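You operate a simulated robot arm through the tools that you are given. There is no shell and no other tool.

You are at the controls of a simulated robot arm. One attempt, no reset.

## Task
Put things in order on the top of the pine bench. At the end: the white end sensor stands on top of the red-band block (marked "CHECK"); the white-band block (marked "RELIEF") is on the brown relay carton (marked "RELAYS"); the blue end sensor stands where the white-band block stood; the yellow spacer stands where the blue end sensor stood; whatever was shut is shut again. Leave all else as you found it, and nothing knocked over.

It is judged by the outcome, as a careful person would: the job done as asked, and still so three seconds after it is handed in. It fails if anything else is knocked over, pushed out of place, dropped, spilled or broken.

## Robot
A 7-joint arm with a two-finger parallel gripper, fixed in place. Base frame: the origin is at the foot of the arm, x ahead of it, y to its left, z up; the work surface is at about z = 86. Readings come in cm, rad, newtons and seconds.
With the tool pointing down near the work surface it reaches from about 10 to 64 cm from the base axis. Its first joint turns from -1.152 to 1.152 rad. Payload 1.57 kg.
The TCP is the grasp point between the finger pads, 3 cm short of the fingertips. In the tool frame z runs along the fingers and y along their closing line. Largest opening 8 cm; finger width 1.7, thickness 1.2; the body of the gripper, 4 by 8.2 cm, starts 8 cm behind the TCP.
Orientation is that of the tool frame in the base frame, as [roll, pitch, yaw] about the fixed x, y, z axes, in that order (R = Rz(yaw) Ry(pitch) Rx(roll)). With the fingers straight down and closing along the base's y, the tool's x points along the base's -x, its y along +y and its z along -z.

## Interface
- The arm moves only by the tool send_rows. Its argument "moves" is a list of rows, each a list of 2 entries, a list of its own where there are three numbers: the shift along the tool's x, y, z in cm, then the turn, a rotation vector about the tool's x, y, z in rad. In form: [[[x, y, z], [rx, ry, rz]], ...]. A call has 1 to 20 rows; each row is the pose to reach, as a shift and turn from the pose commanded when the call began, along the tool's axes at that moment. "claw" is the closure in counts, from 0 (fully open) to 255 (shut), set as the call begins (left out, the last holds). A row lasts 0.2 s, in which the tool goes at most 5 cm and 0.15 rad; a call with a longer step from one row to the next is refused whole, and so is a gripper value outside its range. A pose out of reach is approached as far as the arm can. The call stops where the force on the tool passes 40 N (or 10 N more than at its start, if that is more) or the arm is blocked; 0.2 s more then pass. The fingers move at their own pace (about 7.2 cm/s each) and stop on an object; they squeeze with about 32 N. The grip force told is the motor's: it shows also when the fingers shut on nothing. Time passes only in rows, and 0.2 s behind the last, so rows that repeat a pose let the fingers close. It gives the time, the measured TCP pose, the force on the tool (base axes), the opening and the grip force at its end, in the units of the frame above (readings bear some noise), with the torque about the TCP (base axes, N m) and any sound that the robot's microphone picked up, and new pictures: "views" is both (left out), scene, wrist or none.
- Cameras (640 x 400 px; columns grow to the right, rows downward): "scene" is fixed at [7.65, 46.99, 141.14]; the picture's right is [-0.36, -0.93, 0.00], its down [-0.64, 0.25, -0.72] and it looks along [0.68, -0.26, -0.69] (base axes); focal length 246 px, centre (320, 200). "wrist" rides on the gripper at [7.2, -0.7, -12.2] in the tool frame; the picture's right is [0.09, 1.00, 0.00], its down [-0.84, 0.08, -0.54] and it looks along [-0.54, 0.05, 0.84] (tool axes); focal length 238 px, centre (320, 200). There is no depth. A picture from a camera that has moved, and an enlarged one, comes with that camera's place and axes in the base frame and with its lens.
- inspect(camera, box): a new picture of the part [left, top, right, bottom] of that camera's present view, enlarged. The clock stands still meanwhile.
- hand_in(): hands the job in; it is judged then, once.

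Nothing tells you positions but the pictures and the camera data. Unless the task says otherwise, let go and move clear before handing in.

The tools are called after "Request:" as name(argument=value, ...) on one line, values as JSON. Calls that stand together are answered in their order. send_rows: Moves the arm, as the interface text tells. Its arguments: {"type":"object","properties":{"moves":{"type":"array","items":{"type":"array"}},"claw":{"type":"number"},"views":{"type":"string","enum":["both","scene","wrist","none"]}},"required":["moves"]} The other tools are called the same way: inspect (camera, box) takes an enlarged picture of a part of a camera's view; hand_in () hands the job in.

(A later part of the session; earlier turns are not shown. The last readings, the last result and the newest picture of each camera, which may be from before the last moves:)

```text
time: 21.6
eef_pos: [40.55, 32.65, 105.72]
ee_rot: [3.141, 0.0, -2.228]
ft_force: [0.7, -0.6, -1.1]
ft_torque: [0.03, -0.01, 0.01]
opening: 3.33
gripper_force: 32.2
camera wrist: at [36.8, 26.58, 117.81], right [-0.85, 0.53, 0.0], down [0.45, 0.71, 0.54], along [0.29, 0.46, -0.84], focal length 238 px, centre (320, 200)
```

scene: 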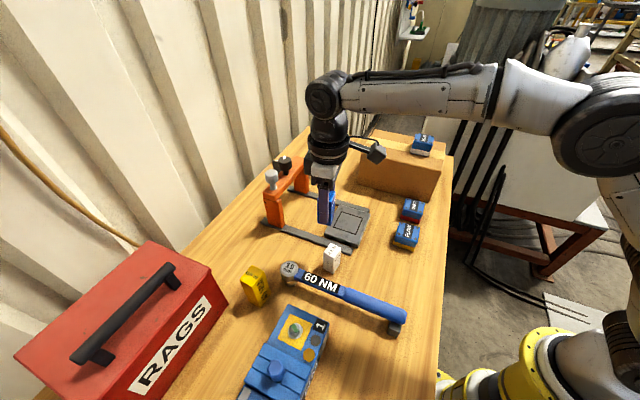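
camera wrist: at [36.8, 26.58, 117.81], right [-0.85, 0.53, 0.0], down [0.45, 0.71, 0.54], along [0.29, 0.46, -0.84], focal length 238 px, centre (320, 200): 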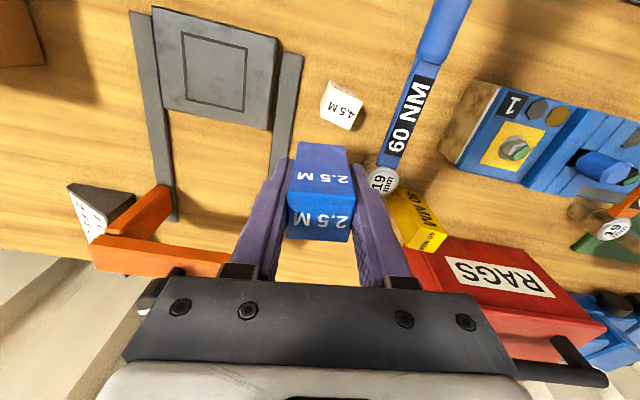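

The blue sensor is up and held firmly. I'll carry it to the RELIEF spot at (30.2, 17.5) and hover.

Request:
send_rows(moves=[[[2, -0.1, 0], [0, 0, 0.02]], [[5.5, -0.25, 0], [0, 0, 0.05]], [[9.5, -0.45, 0], [0, 0, 0.08]], [[13.5, -0.65, 0], [0, 0, 0.11]], [[16.5, -0.8, 2], [0, 0, 0.128]], [[18.4, -0.88, 5], [0, 0, 0.128]], [[18.4, -0.88, 9], [0, 0, 0.128]], [[18.4, -0.88, 12], [0, 0, 0.128]], [[18.4, -0.88, 12], [0, 0, 0.128]]], claw=255)

Request:
inspect(camera="scene", box=[340, 180, 460, 300])

```text
time: 23.6
eef_pos: [30.25, 17.67, 93.6]
ee_rot: [3.14, 0.001, -2.355]
ft_force: [0.4, -0.5, -1.2]
ft_torque: [0.0, -0.03, 0.0]
opening: 3.37
gripper_force: 32.0
camera wrist: at [25.78, 12.01, 105.78], right [-0.77, 0.64, 0.0], down [0.54, 0.65, 0.54], along [0.35, 0.42, -0.84], focal length 238 px, centre (320, 200)
```

scene: 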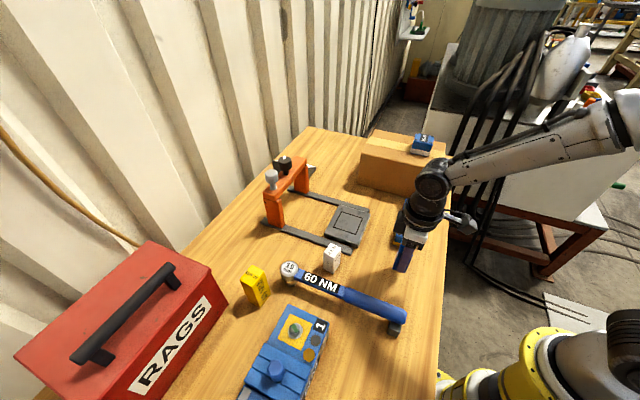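
wrist: 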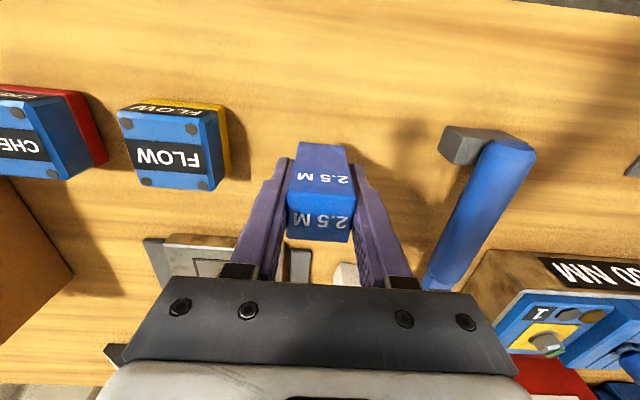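

```text
3.33 times, centred on (400, 240) of scene
camera zoom: at [7.66, 46.99, 141.14], right [-0.36, -0.93, 0.0], down [-0.64, 0.25, -0.72], along [0.68, -0.26, -0.69], focal length 820 px, centre (53, 67)
```

zoom: 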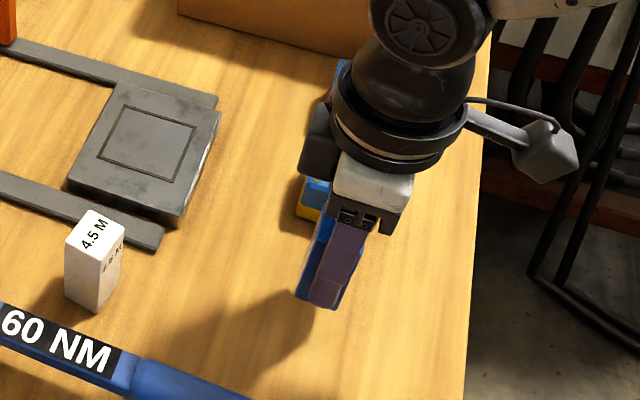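

It hovers over RELIEF's old spot. I'll lower gently to the bench, watching the force.

Request:
send_rows(moves=[[[0, 0, 1.2], [0, 0, 0]], [[0, 0, 2.2], [0, 0, 0]], [[0, 0, 2.6], [0, 0, 0]], [[0, 0, 2.7], [0, 0, 0]]], claw=255, views="none")

```text
time: 24.6
eef_pos: [30.33, 17.54, 90.91]
ee_rot: [3.142, 0.0, -2.354]
ft_force: [-0.2, 0.7, -0.3]
ft_torque: [-0.01, -0.04, 0.02]
opening: 3.35
gripper_force: 31.9
```

Request:
send_rows(moves=[[[0, 0, 0.1], [0, 0, 0]], [[0, 0, 0.2], [0, 0, 0]]], claw=255, views="none")

```text
time: 25.2
eef_pos: [30.36, 17.52, 90.64]
ee_rot: [-3.141, 0.0, -2.355]
ft_force: [-0.3, 0.1, -1.4]
ft_torque: [0.0, 0.0, 0.0]
opening: 3.34
gripper_force: 31.9
```

Request:
send_rows(moves=[[[0, 0, 0.1], [0, 0, 0]], [[0, 0, 0.1], [0, 0, 0]]], claw=255, views="none")

```text
time: 25.8
eef_pos: [30.38, 17.41, 90.58]
ee_rot: [-3.141, 0.002, -2.354]
ft_force: [-2.0, 1.5, 4.9]
ft_torque: [0.07, 0.1, 0.0]
opening: 3.33
gripper_force: 32.5
```

It's in contact with the bench (+5 N). I'll release, then rise straight up.

Request:
send_rows(moves=[[[0, 0, 0], [0, 0, 0]], [[0, 0, 0], [0, 0, 0]], [[0, 0, 0], [0, 0, 0]], [[0, 0, -2], [0, 0, 0]], [[0, 0, -5], [0, 0, 0]], [[0, 0, -9.5], [0, 0, 0]], [[0, 0, -14], [0, 0, 0]], [[0, 0, -14], [0, 0, 0]]], claw=64)

```text
time: 27.6
eef_pos: [30.43, 17.24, 104.62]
ee_rot: [-3.141, 0.0, -2.354]
ft_force: [0.9, -0.5, 0.4]
ft_torque: [0.02, 0.01, 0.04]
opening: 5.99
gripper_force: 0.1
camera wrist: at [25.98, 11.74, 116.77], right [-0.77, 0.64, 0.0], down [0.54, 0.65, 0.54], along [0.35, 0.42, -0.84], focal length 238 px, centre (320, 200)
```

scene: 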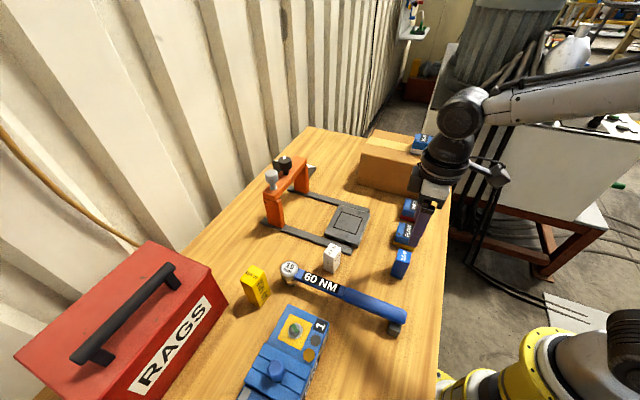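
wrist: 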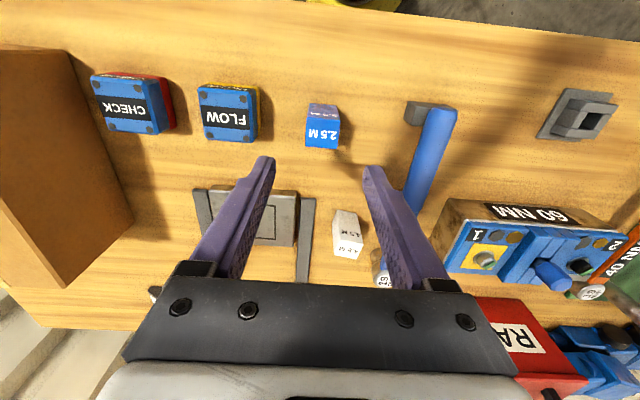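

The blue sensor stands on RELIEF's old spot. Next I'll move to view the yellow spacer.

Request:
send_rows(moves=[[[-1.2, 1.1, -1], [0, 0, 0]], [[-4, 3.7, -1.8], [0, 0, 0]], [[-7, 6.5, -1.8], [0, 0, 0]], [[-10, 9.3, -1.8], [0, 0, 0]], [[-13, 12.1, -1.8], [0, 0, 0]], [[-16, 14.9, -1.8], [0, 0, 0]], [[-18.8, 17.5, -1.8], [0, 0, 0]], [[-20.28, 18.8, -1.8], [0, 0, 0]], [[-20.28, 18.8, -1.8], [0, 0, 0]]], claw=64)

Request:
inspect(camera="wrist", box=[220, 100, 420, 290])

Request:
inspect(camera="scene", box=[340, 120, 460, 300])

```text
time: 29.6
eef_pos: [31.35, 45.19, 106.25]
ee_rot: [-3.141, 0.0, -2.353]
ft_force: [-0.2, 0.2, 1.0]
ft_torque: [0.02, 0.0, -0.01]
opening: 6.0
gripper_force: 0.1
camera wrist: at [26.83, 39.67, 118.45], right [-0.77, 0.64, 0.0], down [0.54, 0.65, 0.54], along [0.35, 0.42, -0.84], focal length 238 px, centre (320, 200)
```

scene: 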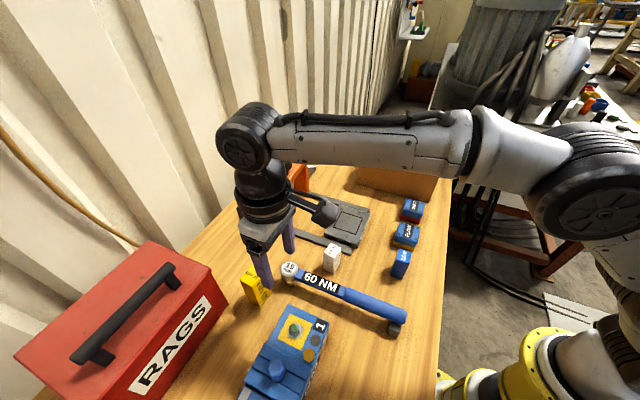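
wrist: 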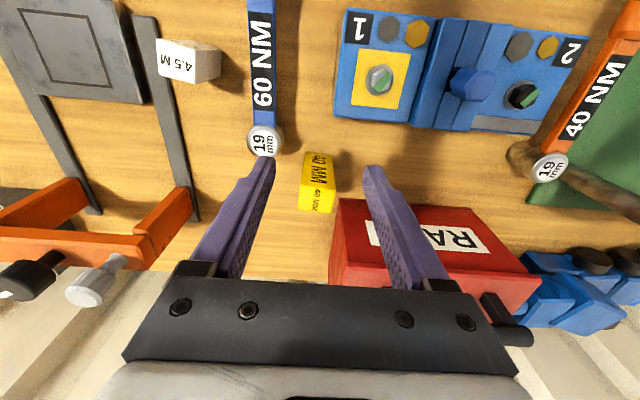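

```text
2.11 times, centred on (320, 195) of wrist
camera zoom: at [26.83, 39.67, 118.45], right [-0.77, 0.64, 0.0], down [0.54, 0.65, 0.54], along [0.35, 0.42, -0.84], focal length 502 px, centre (320, 210)
```

zoom: 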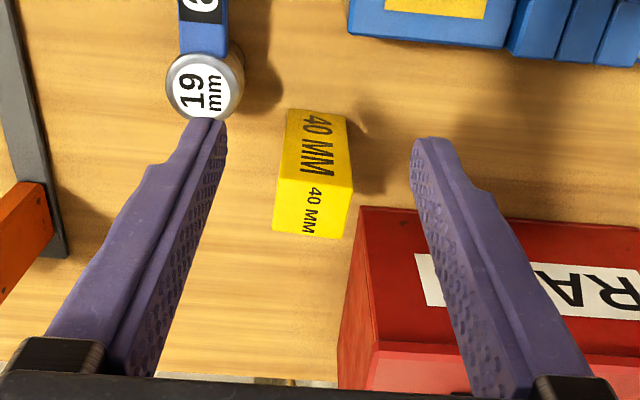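

```text
2.22 times, centred on (400, 210) of scene
camera zoom: at [7.65, 46.99, 141.14], right [-0.36, -0.93, 0.0], down [-0.64, 0.25, -0.72], along [0.68, -0.26, -0.69], focal length 547 px, centre (142, 178)
```

zoom: 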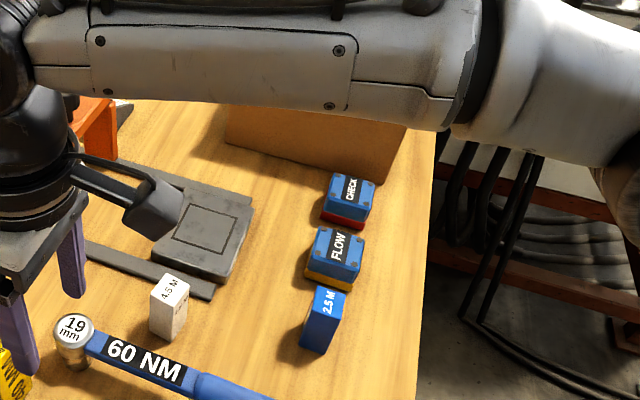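

The yellow spacer is at about (36.3, 50.5), 3.9 × 3.1 cm and nearly 10 cm tall, almost aligned with the gripper. I'll come in along a diagonal past the wrench head and stop with the fingers straddling its top.

Request:
send_rows(moves=[[[-1.2, 0.05, 0.8], [0, 0, 0.01]], [[-3, 0.1, 2], [0, 0, 0.02]], [[-5.5, 0.15, 5], [0, 0, 0.03]], [[-6.8, 0.2, 7.5], [0, 0, 0.04]], [[-7.1, 0.2, 9], [0, 0, 0.04]], [[-7.1, 0.2, 9], [0, 0, 0.04]]], claw=56)

Request:
inspect(camera="wrist", box=[220, 80, 420, 290])

Request:
inspect(camera="scene", box=[180, 200, 320, 320])

```text
time: 31.0
eef_pos: [36.34, 49.87, 97.22]
ee_rot: [3.141, -0.001, -2.395]
ft_force: [-0.5, 0.1, -0.4]
ft_torque: [0.01, 0.02, -0.01]
opening: 6.23
gripper_force: 0.0
camera wrist: at [31.5, 44.59, 109.34], right [-0.74, 0.67, 0.0], down [0.56, 0.62, 0.54], along [0.36, 0.4, -0.84], focal length 238 px, centre (320, 200)
```

scene: 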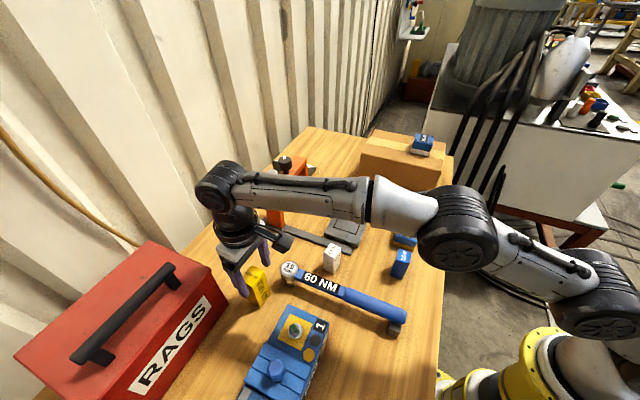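
wrist: 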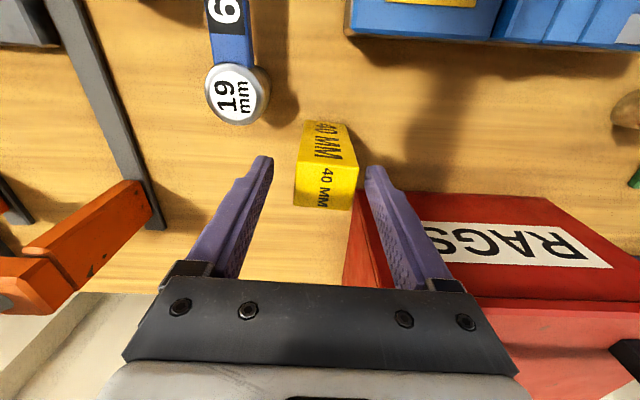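

```text
1.90 times, centred on (320, 185) of wrist
camera zoom: at [31.5, 44.59, 109.34], right [-0.74, 0.67, 0.0], down [0.56, 0.62, 0.54], along [0.36, 0.4, -0.84], focal length 454 px, centre (320, 229)
```

zoom: 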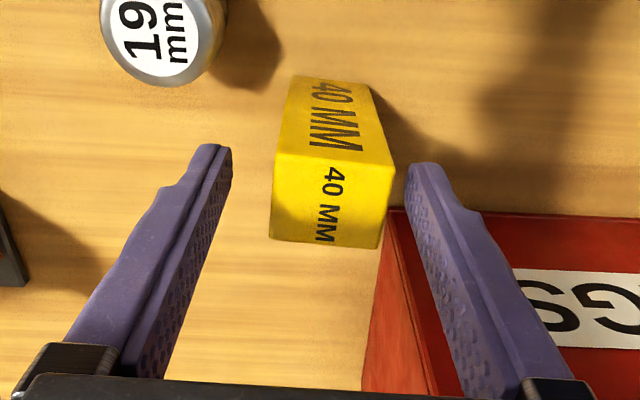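

```text
3.33 times, centred on (250, 260) of scene
camera zoom: at [7.65, 46.99, 141.14], right [-0.36, -0.93, 0.0], down [-0.64, 0.25, -0.72], along [0.68, -0.26, -0.69], focal length 820 px, centre (553, 0)
```

zoom: 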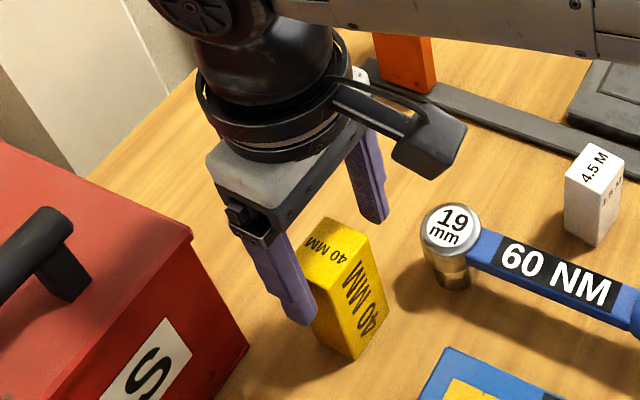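

The spacer sits about 0.4 cm toward the right finger. I'll correct that sideways, descend to about z 91.2, then check.

Request:
send_rows(moves=[[[-0.2, 0.42, 0], [0, 0, 0]], [[-0.4, 0.42, 1.5], [0, 0, 0]], [[-0.4, 0.42, 3.5], [0, 0, 0]], [[-0.4, 0.42, 5], [0, 0, 0]], [[-0.4, 0.42, 6], [0, 0, 0]], [[-0.4, 0.42, 6], [0, 0, 0]]], claw=56)

Request:
inspect(camera="wrist", box=[220, 80, 420, 290])

```text
time: 32.4
eef_pos: [36.13, 50.77, 91.36]
ee_rot: [3.142, 0.0, -2.394]
ft_force: [-0.2, -0.3, 0.5]
ft_torque: [-0.01, -0.02, 0.02]
opening: 6.25
gripper_force: 0.0
camera wrist: at [31.35, 45.37, 103.59], right [-0.74, 0.67, 0.0], down [0.56, 0.63, 0.54], along [0.36, 0.4, -0.84], focal length 238 px, centre (320, 200)
```

scene: 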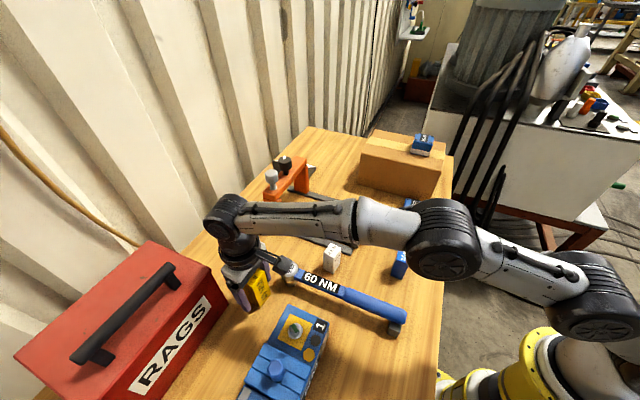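
wrist: 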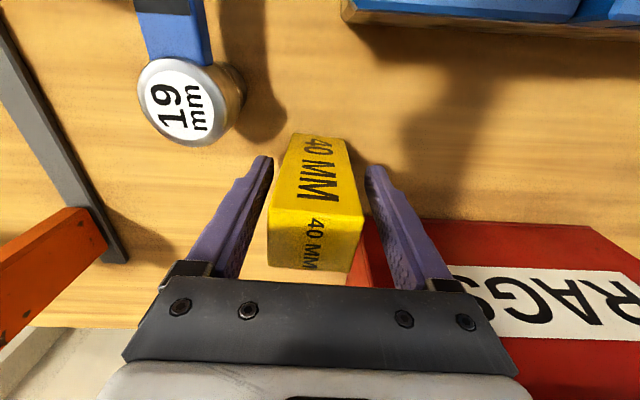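

```text
1.90 times, centred on (320, 185) of wrist
camera zoom: at [31.35, 45.37, 103.59], right [-0.74, 0.67, 0.0], down [0.56, 0.63, 0.54], along [0.36, 0.4, -0.84], focal length 454 px, centre (320, 229)
```

zoom: 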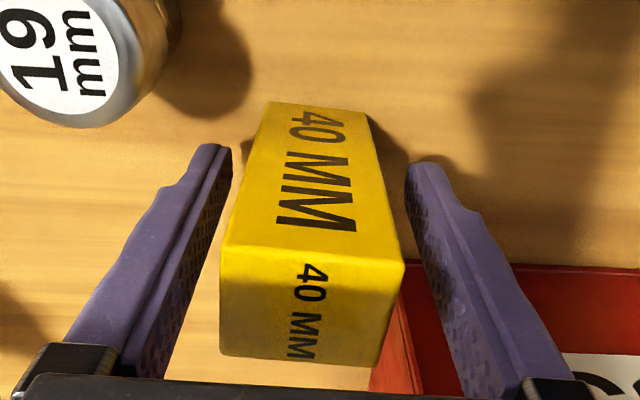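

The spacer is centred between the fingers. I'll close on it.

Request:
send_rows(moves=[[[0, 0, 0], [0, 0, 0]], [[0, 0, 0], [0, 0, 0]], [[0, 0, 0], [0, 0, 0]], [[0, 0, 0], [0, 0, 0]]], claw=255, views="wrist")

```text
time: 33.4
eef_pos: [36.1, 50.8, 91.34]
ee_rot: [-3.141, 0.0, -2.397]
ft_force: [1.6, -0.8, 0.0]
ft_torque: [-0.01, -0.05, -0.03]
opening: 3.99
gripper_force: 31.7
camera wrist: at [31.36, 45.36, 103.6], right [-0.74, 0.67, 0.0], down [0.56, 0.63, 0.54], along [0.36, 0.4, -0.84], focal length 238 px, centre (320, 200)
```

wrist: 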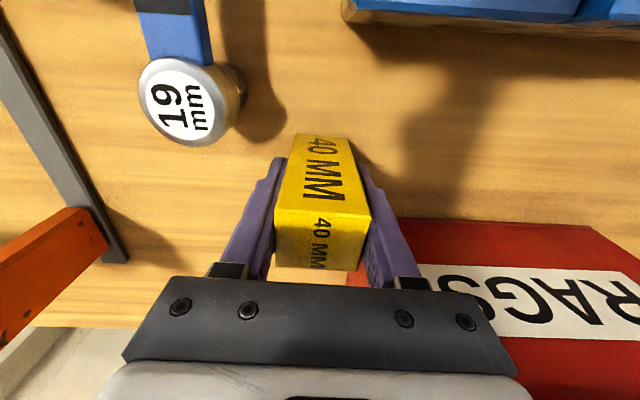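

The spacer is gripped at 3.99 cm. I'll lift it up and inward clear of the wrench head and the blue station.

Request:
send_rows(moves=[[[0, 0, -0.8], [0, 0, 0]], [[0, 0, -2.2], [0, 0, 0]], [[1, 0, -4.2], [0, 0, 0]], [[3, 0, -7.7], [0, 0, 0]], [[5.5, 0, -11], [0, 0, 0]], [[7.5, 0, -14.2], [0, 0, 0]], [[7.5, 0, -14.7], [0, 0, 0]], [[7.5, 0, -14.7], [0, 0, 0]]], claw=255)

```text
time: 35.2
eef_pos: [30.47, 45.76, 105.97]
ee_rot: [3.14, 0.001, -2.394]
ft_force: [-0.7, -0.3, -3.9]
ft_torque: [0.01, -0.02, 0.0]
opening: 4.01
gripper_force: 32.3
camera wrist: at [25.67, 40.42, 118.25], right [-0.74, 0.67, 0.0], down [0.56, 0.63, 0.54], along [0.36, 0.4, -0.84], focal length 238 px, centre (320, 200)
```

scene: 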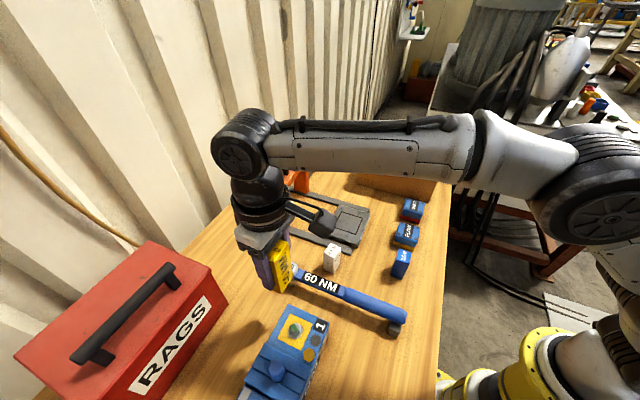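
wrist: 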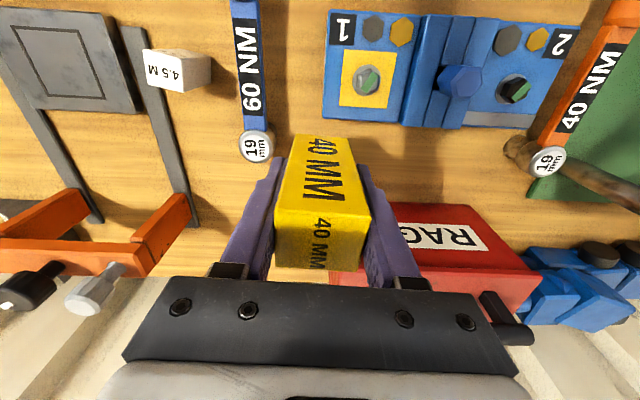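

Clear. I'll carry it over the wrench to a point just short of the blue sensor's old spot, turning to the blue's heading.

Request:
send_rows(moves=[[[-0.4, -1.6, 0], [0, 0, -0.02]], [[-1.2, -5, 0], [0, 0, -0.06]], [[-2.1, -9, 0], [0, 0, -0.1]], [[-3, -13, 0], [0, 0, -0.14]], [[-3.6, -15.4, 0.5], [0, 0, -0.168]], [[-3.61, -15.56, 1], [0, 0, -0.168]], [[-3.61, -15.56, 1], [0, 0, -0.168]]], claw=255)

```text
time: 36.8
eef_pos: [44.11, 37.02, 105.11]
ee_rot: [-3.141, -0.001, -2.226]
ft_force: [-0.4, -0.7, -2.7]
ft_torque: [-0.05, -0.01, 0.04]
opening: 3.98
gripper_force: 31.8
camera wrist: at [40.29, 30.95, 117.26], right [-0.85, 0.53, 0.0], down [0.45, 0.71, 0.54], along [0.29, 0.46, -0.84], focal length 238 px, centre (320, 200)
```

scene: 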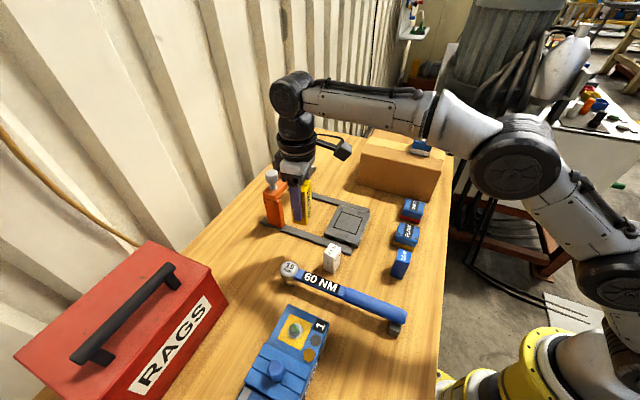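
wrist: 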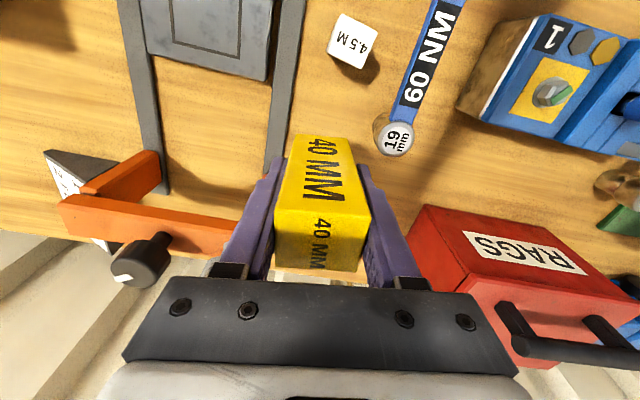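

I'll bring the spacer diagonally out and down toward (47.7, 41.95), stopping just above the bench.

Request:
send_rows(moves=[[[-0.8, 0.02, 1.4], [0, 0, 0]], [[-2.4, 0.06, 4.5], [0, 0, 0]], [[-4, 0.1, 8], [0, 0, 0]], [[-5, 0.13, 10.8], [0, 0, 0]], [[-5.7, 0.15, 12.3], [0, 0, 0]], [[-6.07, 0.16, 12.9], [0, 0, 0]], [[-6.07, 0.16, 12.9], [0, 0, 0]]], claw=255)

Request:
inspect(camera="scene", box=[230, 150, 370, 290])

```text
time: 38.4
eef_pos: [47.78, 41.71, 92.22]
ee_rot: [3.14, -0.001, -2.227]
ft_force: [0.5, 0.6, -3.2]
ft_torque: [0.01, -0.01, -0.01]
opening: 4.0
gripper_force: 31.7
camera wrist: at [43.93, 35.7, 104.38], right [-0.85, 0.53, 0.0], down [0.45, 0.71, 0.54], along [0.29, 0.46, -0.84], focal length 238 px, centre (320, 200)
```

scene: 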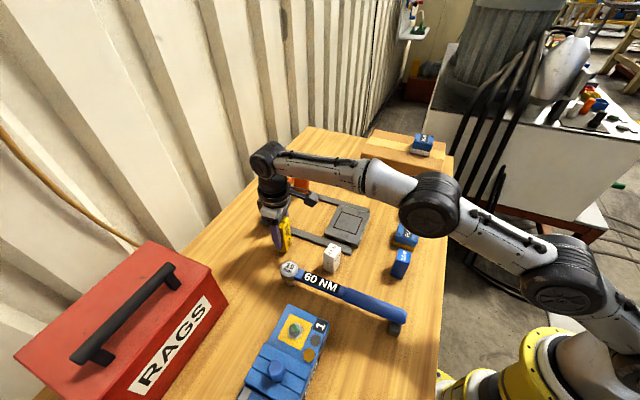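
wrist: 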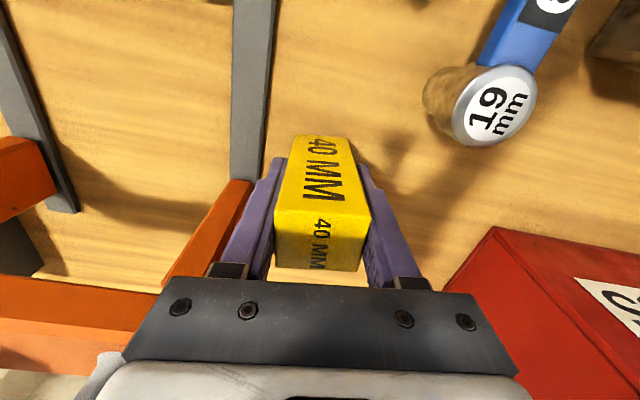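

```text
2.86 times, centred on (300, 220) of scene
camera zoom: at [7.66, 47.0, 141.14], right [-0.36, -0.93, 0.0], down [-0.64, 0.25, -0.72], along [0.68, -0.26, -0.69], focal length 703 px, centre (377, 143)
```

zoom: 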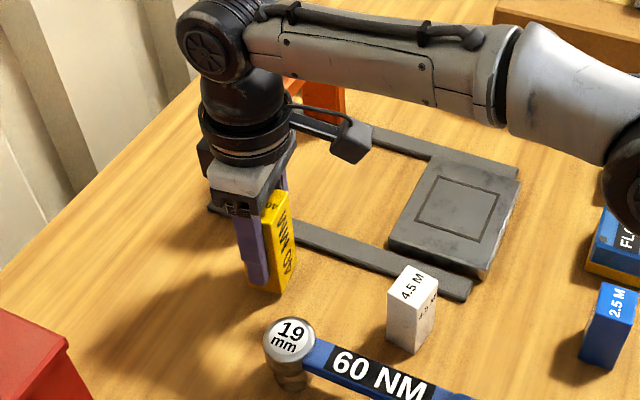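

It's in place over the blue's old spot. Now I'll lower gently to contact.

Request:
send_rows(moves=[[[0, 0, 0.3], [0, 0, 0]], [[0, 0, 0.5], [0, 0, 0]], [[0, 0, 0.65], [0, 0, 0]], [[0, 0, 0.7], [0, 0, 0]]], claw=255, views="none")

```text
time: 39.4
eef_pos: [47.63, 41.79, 91.45]
ee_rot: [3.14, 0.002, -2.226]
ft_force: [0.6, -0.4, -3.4]
ft_torque: [0.02, 0.0, -0.02]
opening: 3.99
gripper_force: 32.1
```

Request:
send_rows(moves=[[[0, 0, 0.1], [0, 0, 0]], [[0, 0, 0.15], [0, 0, 0]]], claw=255, views="none")

```text
time: 40.0
eef_pos: [47.7, 41.76, 91.58]
ee_rot: [3.142, 0.002, -2.226]
ft_force: [-2.7, -1.9, 5.0]
ft_torque: [-0.19, 0.27, 0.02]
opening: 4.01
gripper_force: 32.1
```

The spacer rests on the bench. I'll open the fingers, back straight out inward, then rise.

Request:
send_rows(moves=[[[0, 0, 0], [0, 0, 0]], [[0, 0, 0], [0, 0, 0]], [[0, 0, 0], [0, 0, 0]], [[0.8, 0, 0], [0, 0, 0]], [[2.2, 0, -0.2], [0, 0, 0]], [[3.8, 0, -0.6], [0, 0, 0]], [[4.6, 0, -3], [0, 0, 0]], [[5, 0, -7], [0, 0, 0]], [[6, 0, -11], [0, 0, 0]], [[7, 0, -14], [0, 0, 0]], [[7, 0, -14], [0, 0, 0]]], claw=56)

Request:
inspect(camera="scene", box=[230, 150, 370, 290])

Request:
inspect(camera="wrist", box=[260, 0, 420, 100])

```text
time: 42.4
eef_pos: [43.19, 36.18, 105.49]
ee_rot: [3.141, -0.001, -2.228]
ft_force: [-0.1, 0.0, -0.3]
ft_torque: [0.01, 0.04, -0.02]
opening: 6.22
gripper_force: 0.0
camera wrist: at [39.32, 30.14, 117.64], right [-0.85, 0.53, 0.0], down [0.45, 0.71, 0.54], along [0.29, 0.46, -0.84], focal length 238 px, centre (320, 200)
```

scene: 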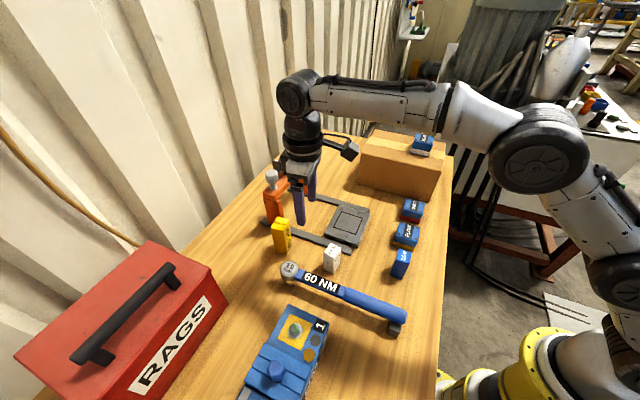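
wrist: 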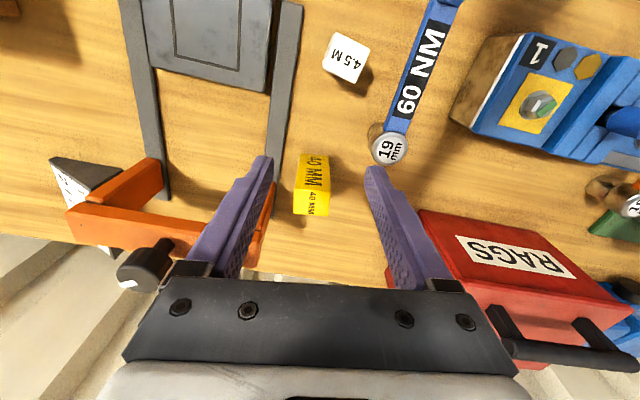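

```text
2.86 times, centred on (300, 220) of scene
camera zoom: at [7.65, 46.99, 141.14], right [-0.36, -0.93, 0.0], down [-0.64, 0.25, -0.72], along [0.68, -0.26, -0.69], focal length 703 px, centre (377, 143)
```

zoom: 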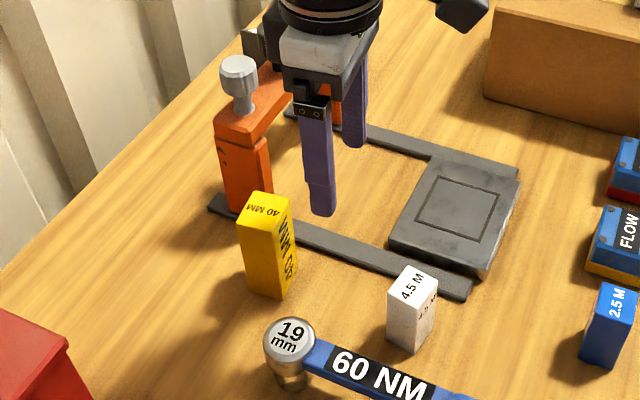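

```text
4.00 times, centred on (340, 50) of wrist
camera zoom: at [39.32, 30.14, 117.64], right [-0.85, 0.53, 0.0], down [0.45, 0.71, 0.54], along [0.29, 0.46, -0.84], focal length 953 px, centre (240, 800)
```

zoom: 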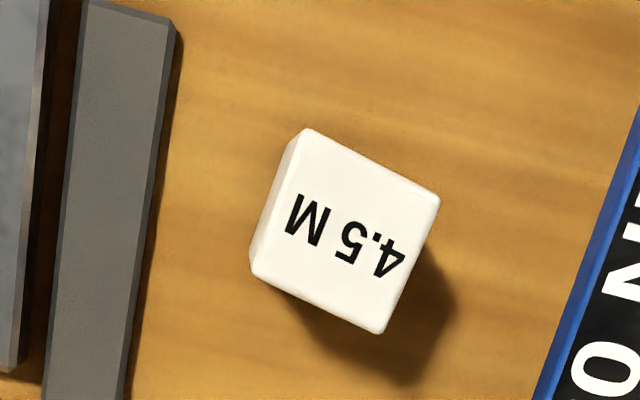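

The yellow spacer stands on the blue's old spot. Next comes the white sensor at about (37.8, 32.15), top z 93, turned so the gripper closes along 126.5°. I'll move above it.

Request:
send_rows(moves=[[[2.2, 0.6, 0.5], [0, 0, 0.1]], [[4.4, 1.2, 2], [0, 0, 0.2]], [[6.48, 1.81, 4], [0, 0, 0.277]], [[6.48, 1.81, 5.5], [0, 0, 0.277]], [[6.48, 1.81, 5.5], [0, 0, 0.277]]], claw=70)

Request:
inspect(camera="wrist", box=[220, 70, 420, 230])

```text
time: 43.6
eef_pos: [38.01, 32.16, 99.88]
ee_rot: [3.14, 0.0, -2.505]
ft_force: [-1.2, 1.2, -0.2]
ft_torque: [-0.02, -0.01, 0.02]
opening: 5.8
gripper_force: 0.0
camera wrist: at [32.6, 27.33, 112.05], right [-0.67, 0.75, 0.0], down [0.63, 0.56, 0.54], along [0.4, 0.36, -0.84], focal length 238 px, centre (320, 200)
```

scene: 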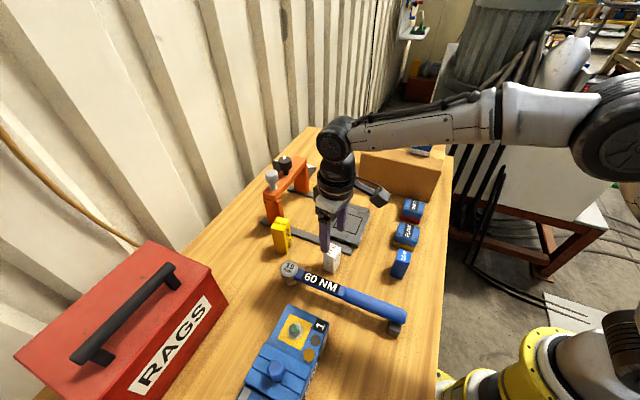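
wrist: 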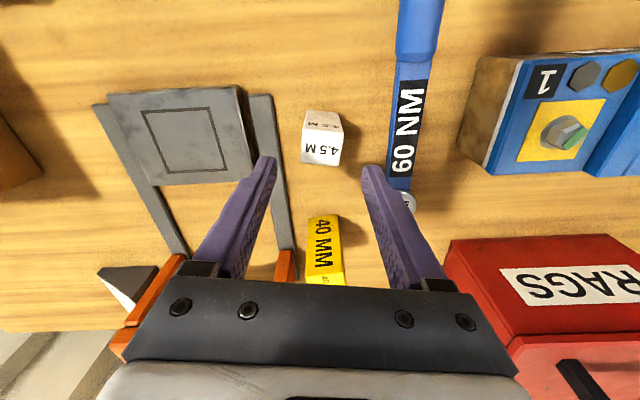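

```text
2.50 times, centred on (320, 150) of wrist
camera zoom: at [32.6, 27.33, 112.05], right [-0.67, 0.75, 0.0], down [0.63, 0.56, 0.54], along [0.4, 0.36, -0.84], focal length 596 px, centre (320, 325)
```

zoom: 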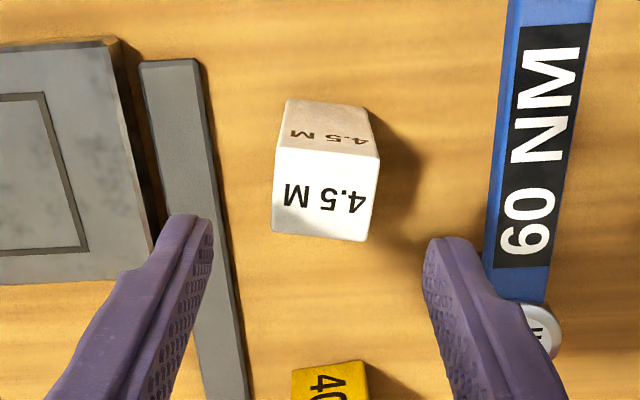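

The gripper is centred over the white sensor. I'll descend and close.

Request:
send_rows(moves=[[[0.1, 0.05, 2.5], [0, 0, 0]], [[0.15, 0.05, 5.5], [0, 0, 0]], [[0.15, 0.05, 8], [0, 0, 0]], [[0.15, 0.05, 9], [0, 0, 0]], [[0.15, 0.05, 9], [0, 0, 0]]], claw=70)

Request:
send_rows(moves=[[[0, 0, 0], [0, 0, 0]], [[0, 0, 0], [0, 0, 0]], [[0, 0, 0], [0, 0, 0]], [[0, 0, 0], [0, 0, 0]]], claw=255)

```text
time: 44.8
eef_pos: [37.75, 32.3, 90.67]
ee_rot: [3.141, -0.001, -2.502]
ft_force: [0.3, 0.1, 0.0]
ft_torque: [0.01, -0.01, -0.01]
opening: 5.8
gripper_force: 0.0
camera wrist: at [32.4, 27.35, 102.92], right [-0.67, 0.74, 0.0], down [0.63, 0.56, 0.54], along [0.4, 0.36, -0.84], focal length 238 px, centre (320, 200)
```

scene: 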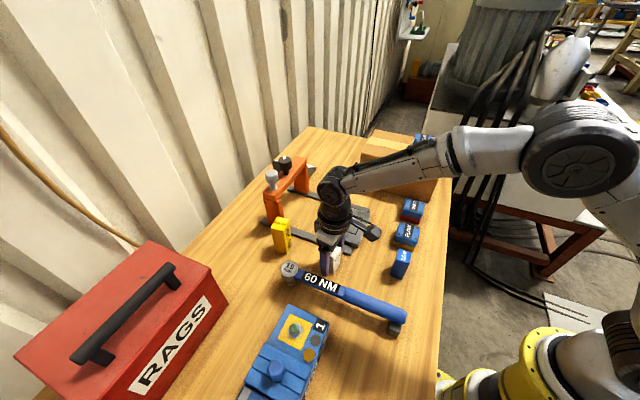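
wrist: 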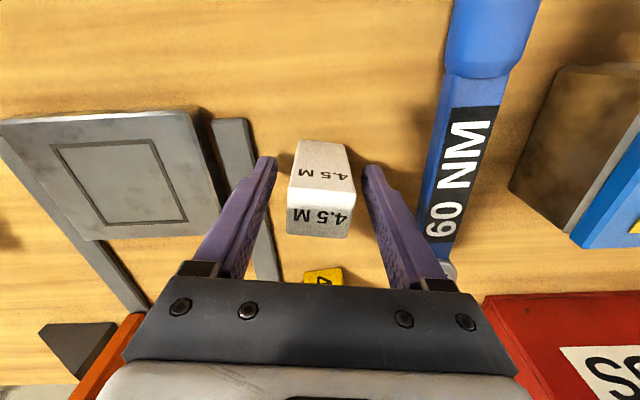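

```text
time: 45.8
eef_pos: [37.7, 32.19, 90.77]
ee_rot: [-3.141, 0.001, -2.503]
ft_force: [-0.3, 0.3, -0.6]
ft_torque: [-0.03, -0.03, 0.0]
opening: 3.38
gripper_force: 32.1
camera wrist: at [32.4, 27.35, 102.94], right [-0.67, 0.74, 0.0], down [0.63, 0.56, 0.54], along [0.4, 0.36, -0.84], focal length 238 px, centre (320, 200)
```

scene: 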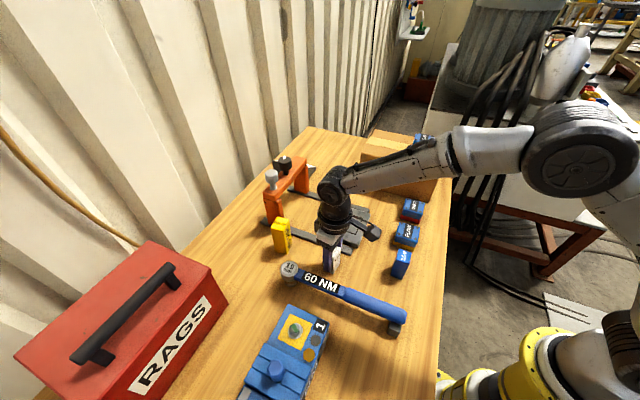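
wrist: 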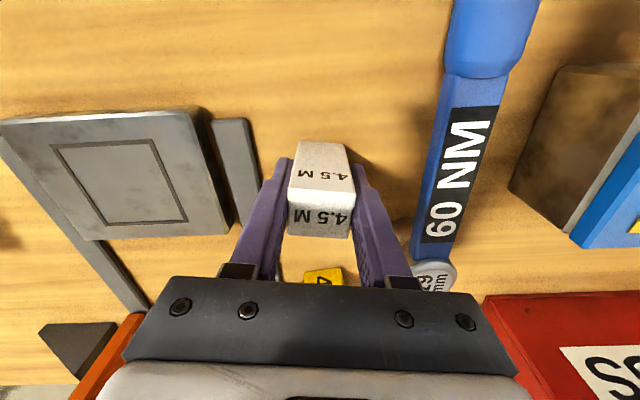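

The white sensor is gripped. I'll lift it high, carry it toward CHECK, and stop short to measure CHECK's position precisely.

Request:
send_rows(moves=[[[0, 0, -0.8], [0, 0, 0]], [[0, 0, -3], [0, 0, 0]], [[0, 0, -7], [0, 0, 0]], [[0, 0, -11], [0, 0, 0]], [[0.8, -1.3, -13], [0, 0, -0.02]], [[2.5, -4.2, -13.5], [0, 0, -0.04]], [[4.7, -7.8, -13.5], [0, 0, -0.07]], [[6.9, -11.4, -13.5], [0, 0, -0.1]], [[9.1, -15, -13.5], [0, 0, -0.13]], [[11.2, -18.6, -13.5], [0, 0, -0.147]], [[12.4, -20.7, -13.5], [0, 0, -0.147]], [[12.71, -21.2, -13.5], [0, 0, -0.147]], [[12.71, -21.2, -13.5], [0, 0, -0.147]]], claw=255)

Request:
inspect(camera="wrist", box=[140, 60, 300, 180])

Request:
inspect(camera="scene", box=[360, 120, 460, 290])

```text
time: 48.6
eef_pos: [40.27, 7.49, 104.33]
ee_rot: [-3.141, 0.002, -2.358]
ft_force: [0.2, 0.4, -0.8]
ft_torque: [0.03, -0.04, 0.01]
opening: 3.35
gripper_force: 31.9
camera wrist: at [35.65, 2.01, 116.53], right [-0.77, 0.64, 0.0], down [0.54, 0.65, 0.54], along [0.35, 0.42, -0.84], focal length 238 px, centre (320, 200)
```

scene: 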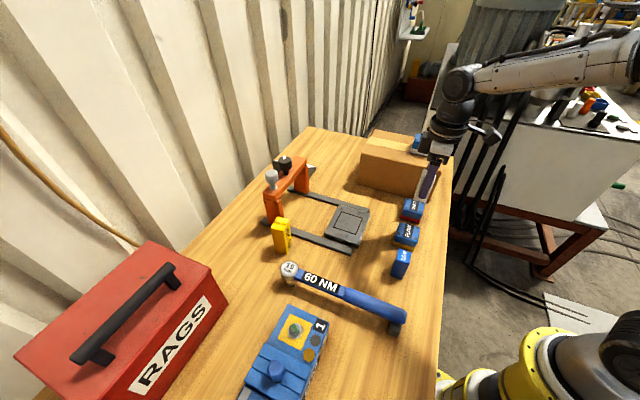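
wrist: 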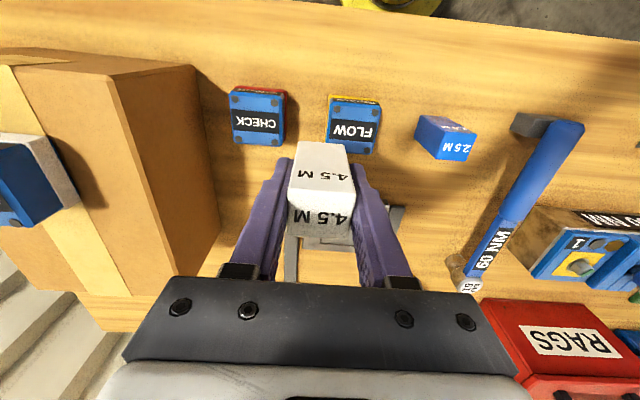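

```text
3.33 times, centred on (220, 120) of wrist
camera zoom: at [35.65, 2.01, 116.53], right [-0.77, 0.64, 0.0], down [0.54, 0.65, 0.54], along [0.35, 0.42, -0.84], focal length 794 px, centre (653, 467)
```

zoom: 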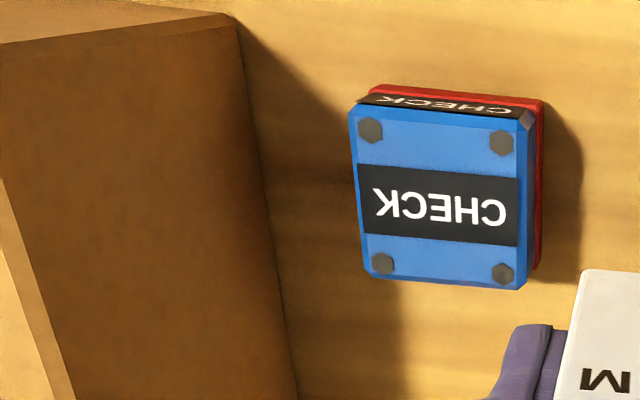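

```text
2.35 times, centred on (410, 205) of scene
camera zoom: at [7.66, 46.99, 141.14], right [-0.36, -0.93, 0.0], down [-0.64, 0.25, -0.72], along [0.68, -0.26, -0.69], focal length 579 px, centre (108, 188)
```

zoom: 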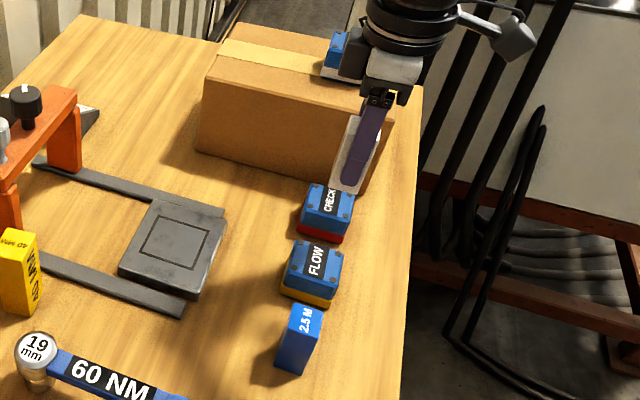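

CHECK is centred at (45.15, 2.67) and aligned. I'll move over it and lower to hover.

Request:
send_rows(moves=[[[0, -1.5, 0], [0, 0, 0]], [[0, -4.5, 0], [0, 0, 0]], [[0, -6.94, 1.5], [0, 0, 0]], [[0, -6.94, 4.5], [0, 0, 0]], [[0, -6.94, 7], [0, 0, 0]], [[0, -6.94, 7], [0, 0, 0]]], claw=255)

Request:
inspect(camera="scene", box=[370, 120, 460, 250])

Request:
inspect(camera="wrist", box=[220, 70, 420, 290])

```text
time: 50.0
eef_pos: [45.4, 2.61, 97.35]
ee_rot: [-3.142, 0.001, -2.356]
ft_force: [0.2, 0.3, -1.0]
ft_torque: [0.0, 0.0, 0.0]
opening: 3.34
gripper_force: 31.5
camera wrist: at [40.69, -3.03, 109.47], right [-0.77, 0.64, 0.0], down [0.54, 0.65, 0.54], along [0.35, 0.42, -0.84], focal length 238 px, centre (320, 200)
```

scene: 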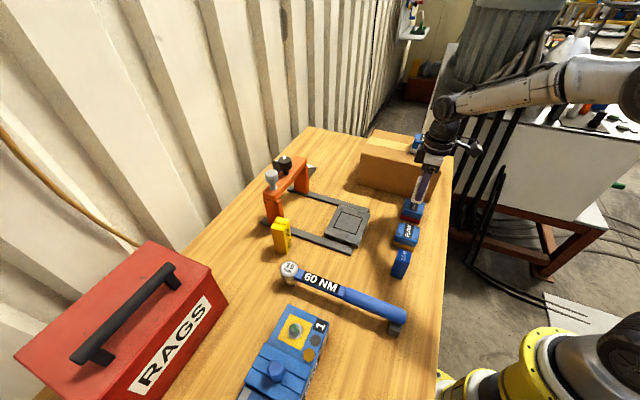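
wrist: 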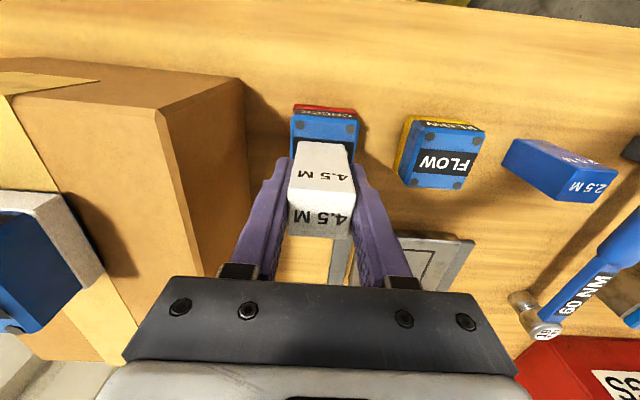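

```text
3.08 times, centred on (415, 185) of scene
camera zoom: at [7.66, 46.99, 141.14], right [-0.36, -0.93, 0.0], down [-0.64, 0.25, -0.72], along [0.68, -0.26, -0.69], focal length 757 px, centre (28, 246)
```

zoom: 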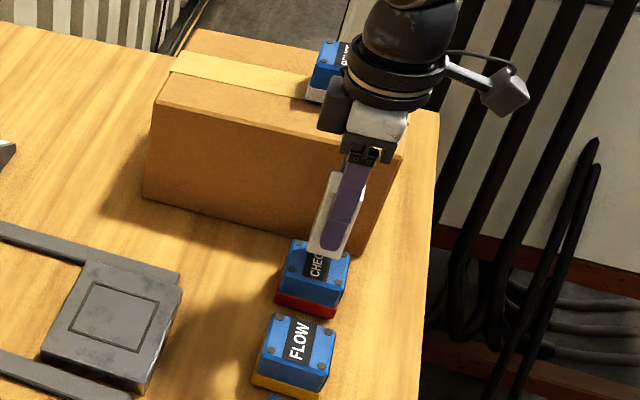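

```text
1.82 times, centred on (320, 180) of wrist
camera zoom: at [40.69, -3.03, 109.47], right [-0.77, 0.64, 0.0], down [0.54, 0.65, 0.54], along [0.35, 0.42, -0.84], focal length 433 px, centre (320, 236)
```

zoom: 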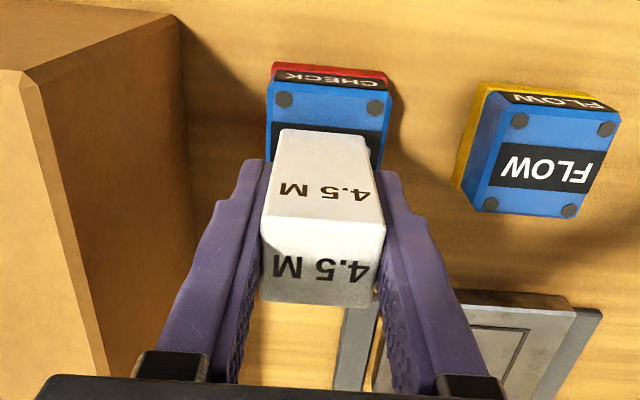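

The sensor is centred over CHECK to within about 0.2 cm. I'll apply a small correction and lower carefully onto its top.

Request:
send_rows(moves=[[[0, 0.12, 0.5], [0, 0, 0]], [[0, 0.12, 1.0], [0, 0, 0]], [[0, 0.12, 1.3], [0, 0, 0]], [[0, 0.12, 1.4], [0, 0, 0]]], claw=255, views="none")

```text
time: 51.0
eef_pos: [44.99, 2.66, 95.92]
ee_rot: [-3.141, -0.001, -2.356]
ft_force: [0.7, -0.4, -0.9]
ft_torque: [0.01, 0.03, 0.03]
opening: 3.38
gripper_force: 32.1
```

Request:
send_rows(moves=[[[0, 0, 0.15], [0, 0, 0]], [[0, 0, 0.25], [0, 0, 0]]], claw=255, views="none")

```text
time: 51.6
eef_pos: [44.99, 2.66, 95.58]
ee_rot: [-3.14, 0.001, -2.357]
ft_force: [0.5, -0.1, -0.3]
ft_torque: [0.02, 0.01, 0.0]
opening: 3.34
gripper_force: 31.7
```

Request:
send_rows(moves=[[[0, 0, 0.1], [0, 0, 0]], [[0, 0, 0.15], [0, 0, 0]]], claw=255, views="none")

```text
time: 52.2
eef_pos: [45.11, 2.64, 95.47]
ee_rot: [-3.141, 0.001, -2.356]
ft_force: [0.5, 0.3, -1.2]
ft_torque: [0.03, -0.02, 0.0]
opening: 3.35
gripper_force: 32.1
```

Request:
send_rows(moves=[[[0, 0, 0.1], [0, 0, 0]], [[0, 0, 0.15], [0, 0, 0]]], claw=255, views="scene")

Request:
inspect(camera="scene", box=[380, 150, 450, 240])

```text
time: 52.8
eef_pos: [44.96, 2.51, 95.45]
ee_rot: [-3.141, 0.001, -2.357]
ft_force: [0.0, 1.3, -0.4]
ft_torque: [-0.02, 0.01, -0.01]
opening: 3.37
gripper_force: 32.3
```

scene: 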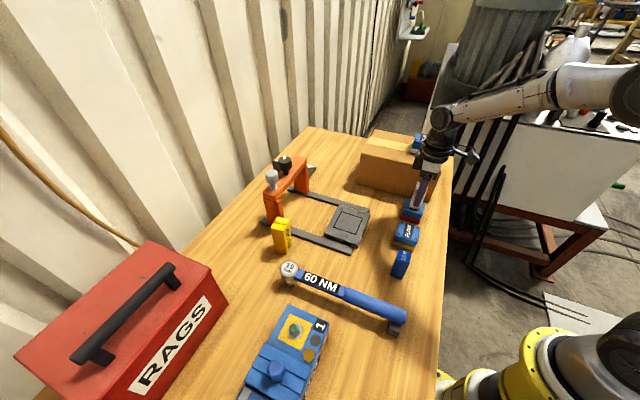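

```text
4.44 times, centred on (415, 195) of scene
camera zoom: at [7.66, 46.99, 141.14], right [-0.36, -0.93, 0.0], down [-0.64, 0.25, -0.72], along [0.68, -0.26, -0.69], focal length 1094 px, centre (-102, 222)
```

zoom: 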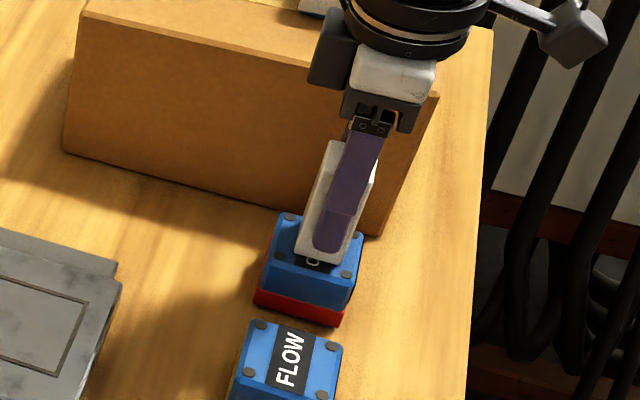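

Request:
send_rows(moves=[[[0, 0, 0.1], [0, 0, 0]], [[0, 0, 0.12], [0, 0, 0]]], claw=255, views="none")

```text
time: 53.4
eef_pos: [45.08, 2.66, 95.33]
ee_rot: [-3.14, 0.001, -2.356]
ft_force: [0.0, -1.1, -0.2]
ft_torque: [-0.04, 0.01, -0.05]
opening: 3.35
gripper_force: 31.6
```

Request:
send_rows(moves=[[[0, 0, 0.08], [0, 0, 0]], [[0, 0, 0.12], [0, 0, 0]]], claw=255, views="none")

```text
time: 54.0
eef_pos: [45.23, 2.67, 95.22]
ee_rot: [-3.141, 0.003, -2.357]
ft_force: [-2.2, -1.6, 6.9]
ft_torque: [-0.06, 0.15, -0.01]
opening: 3.4
gripper_force: 31.7
```

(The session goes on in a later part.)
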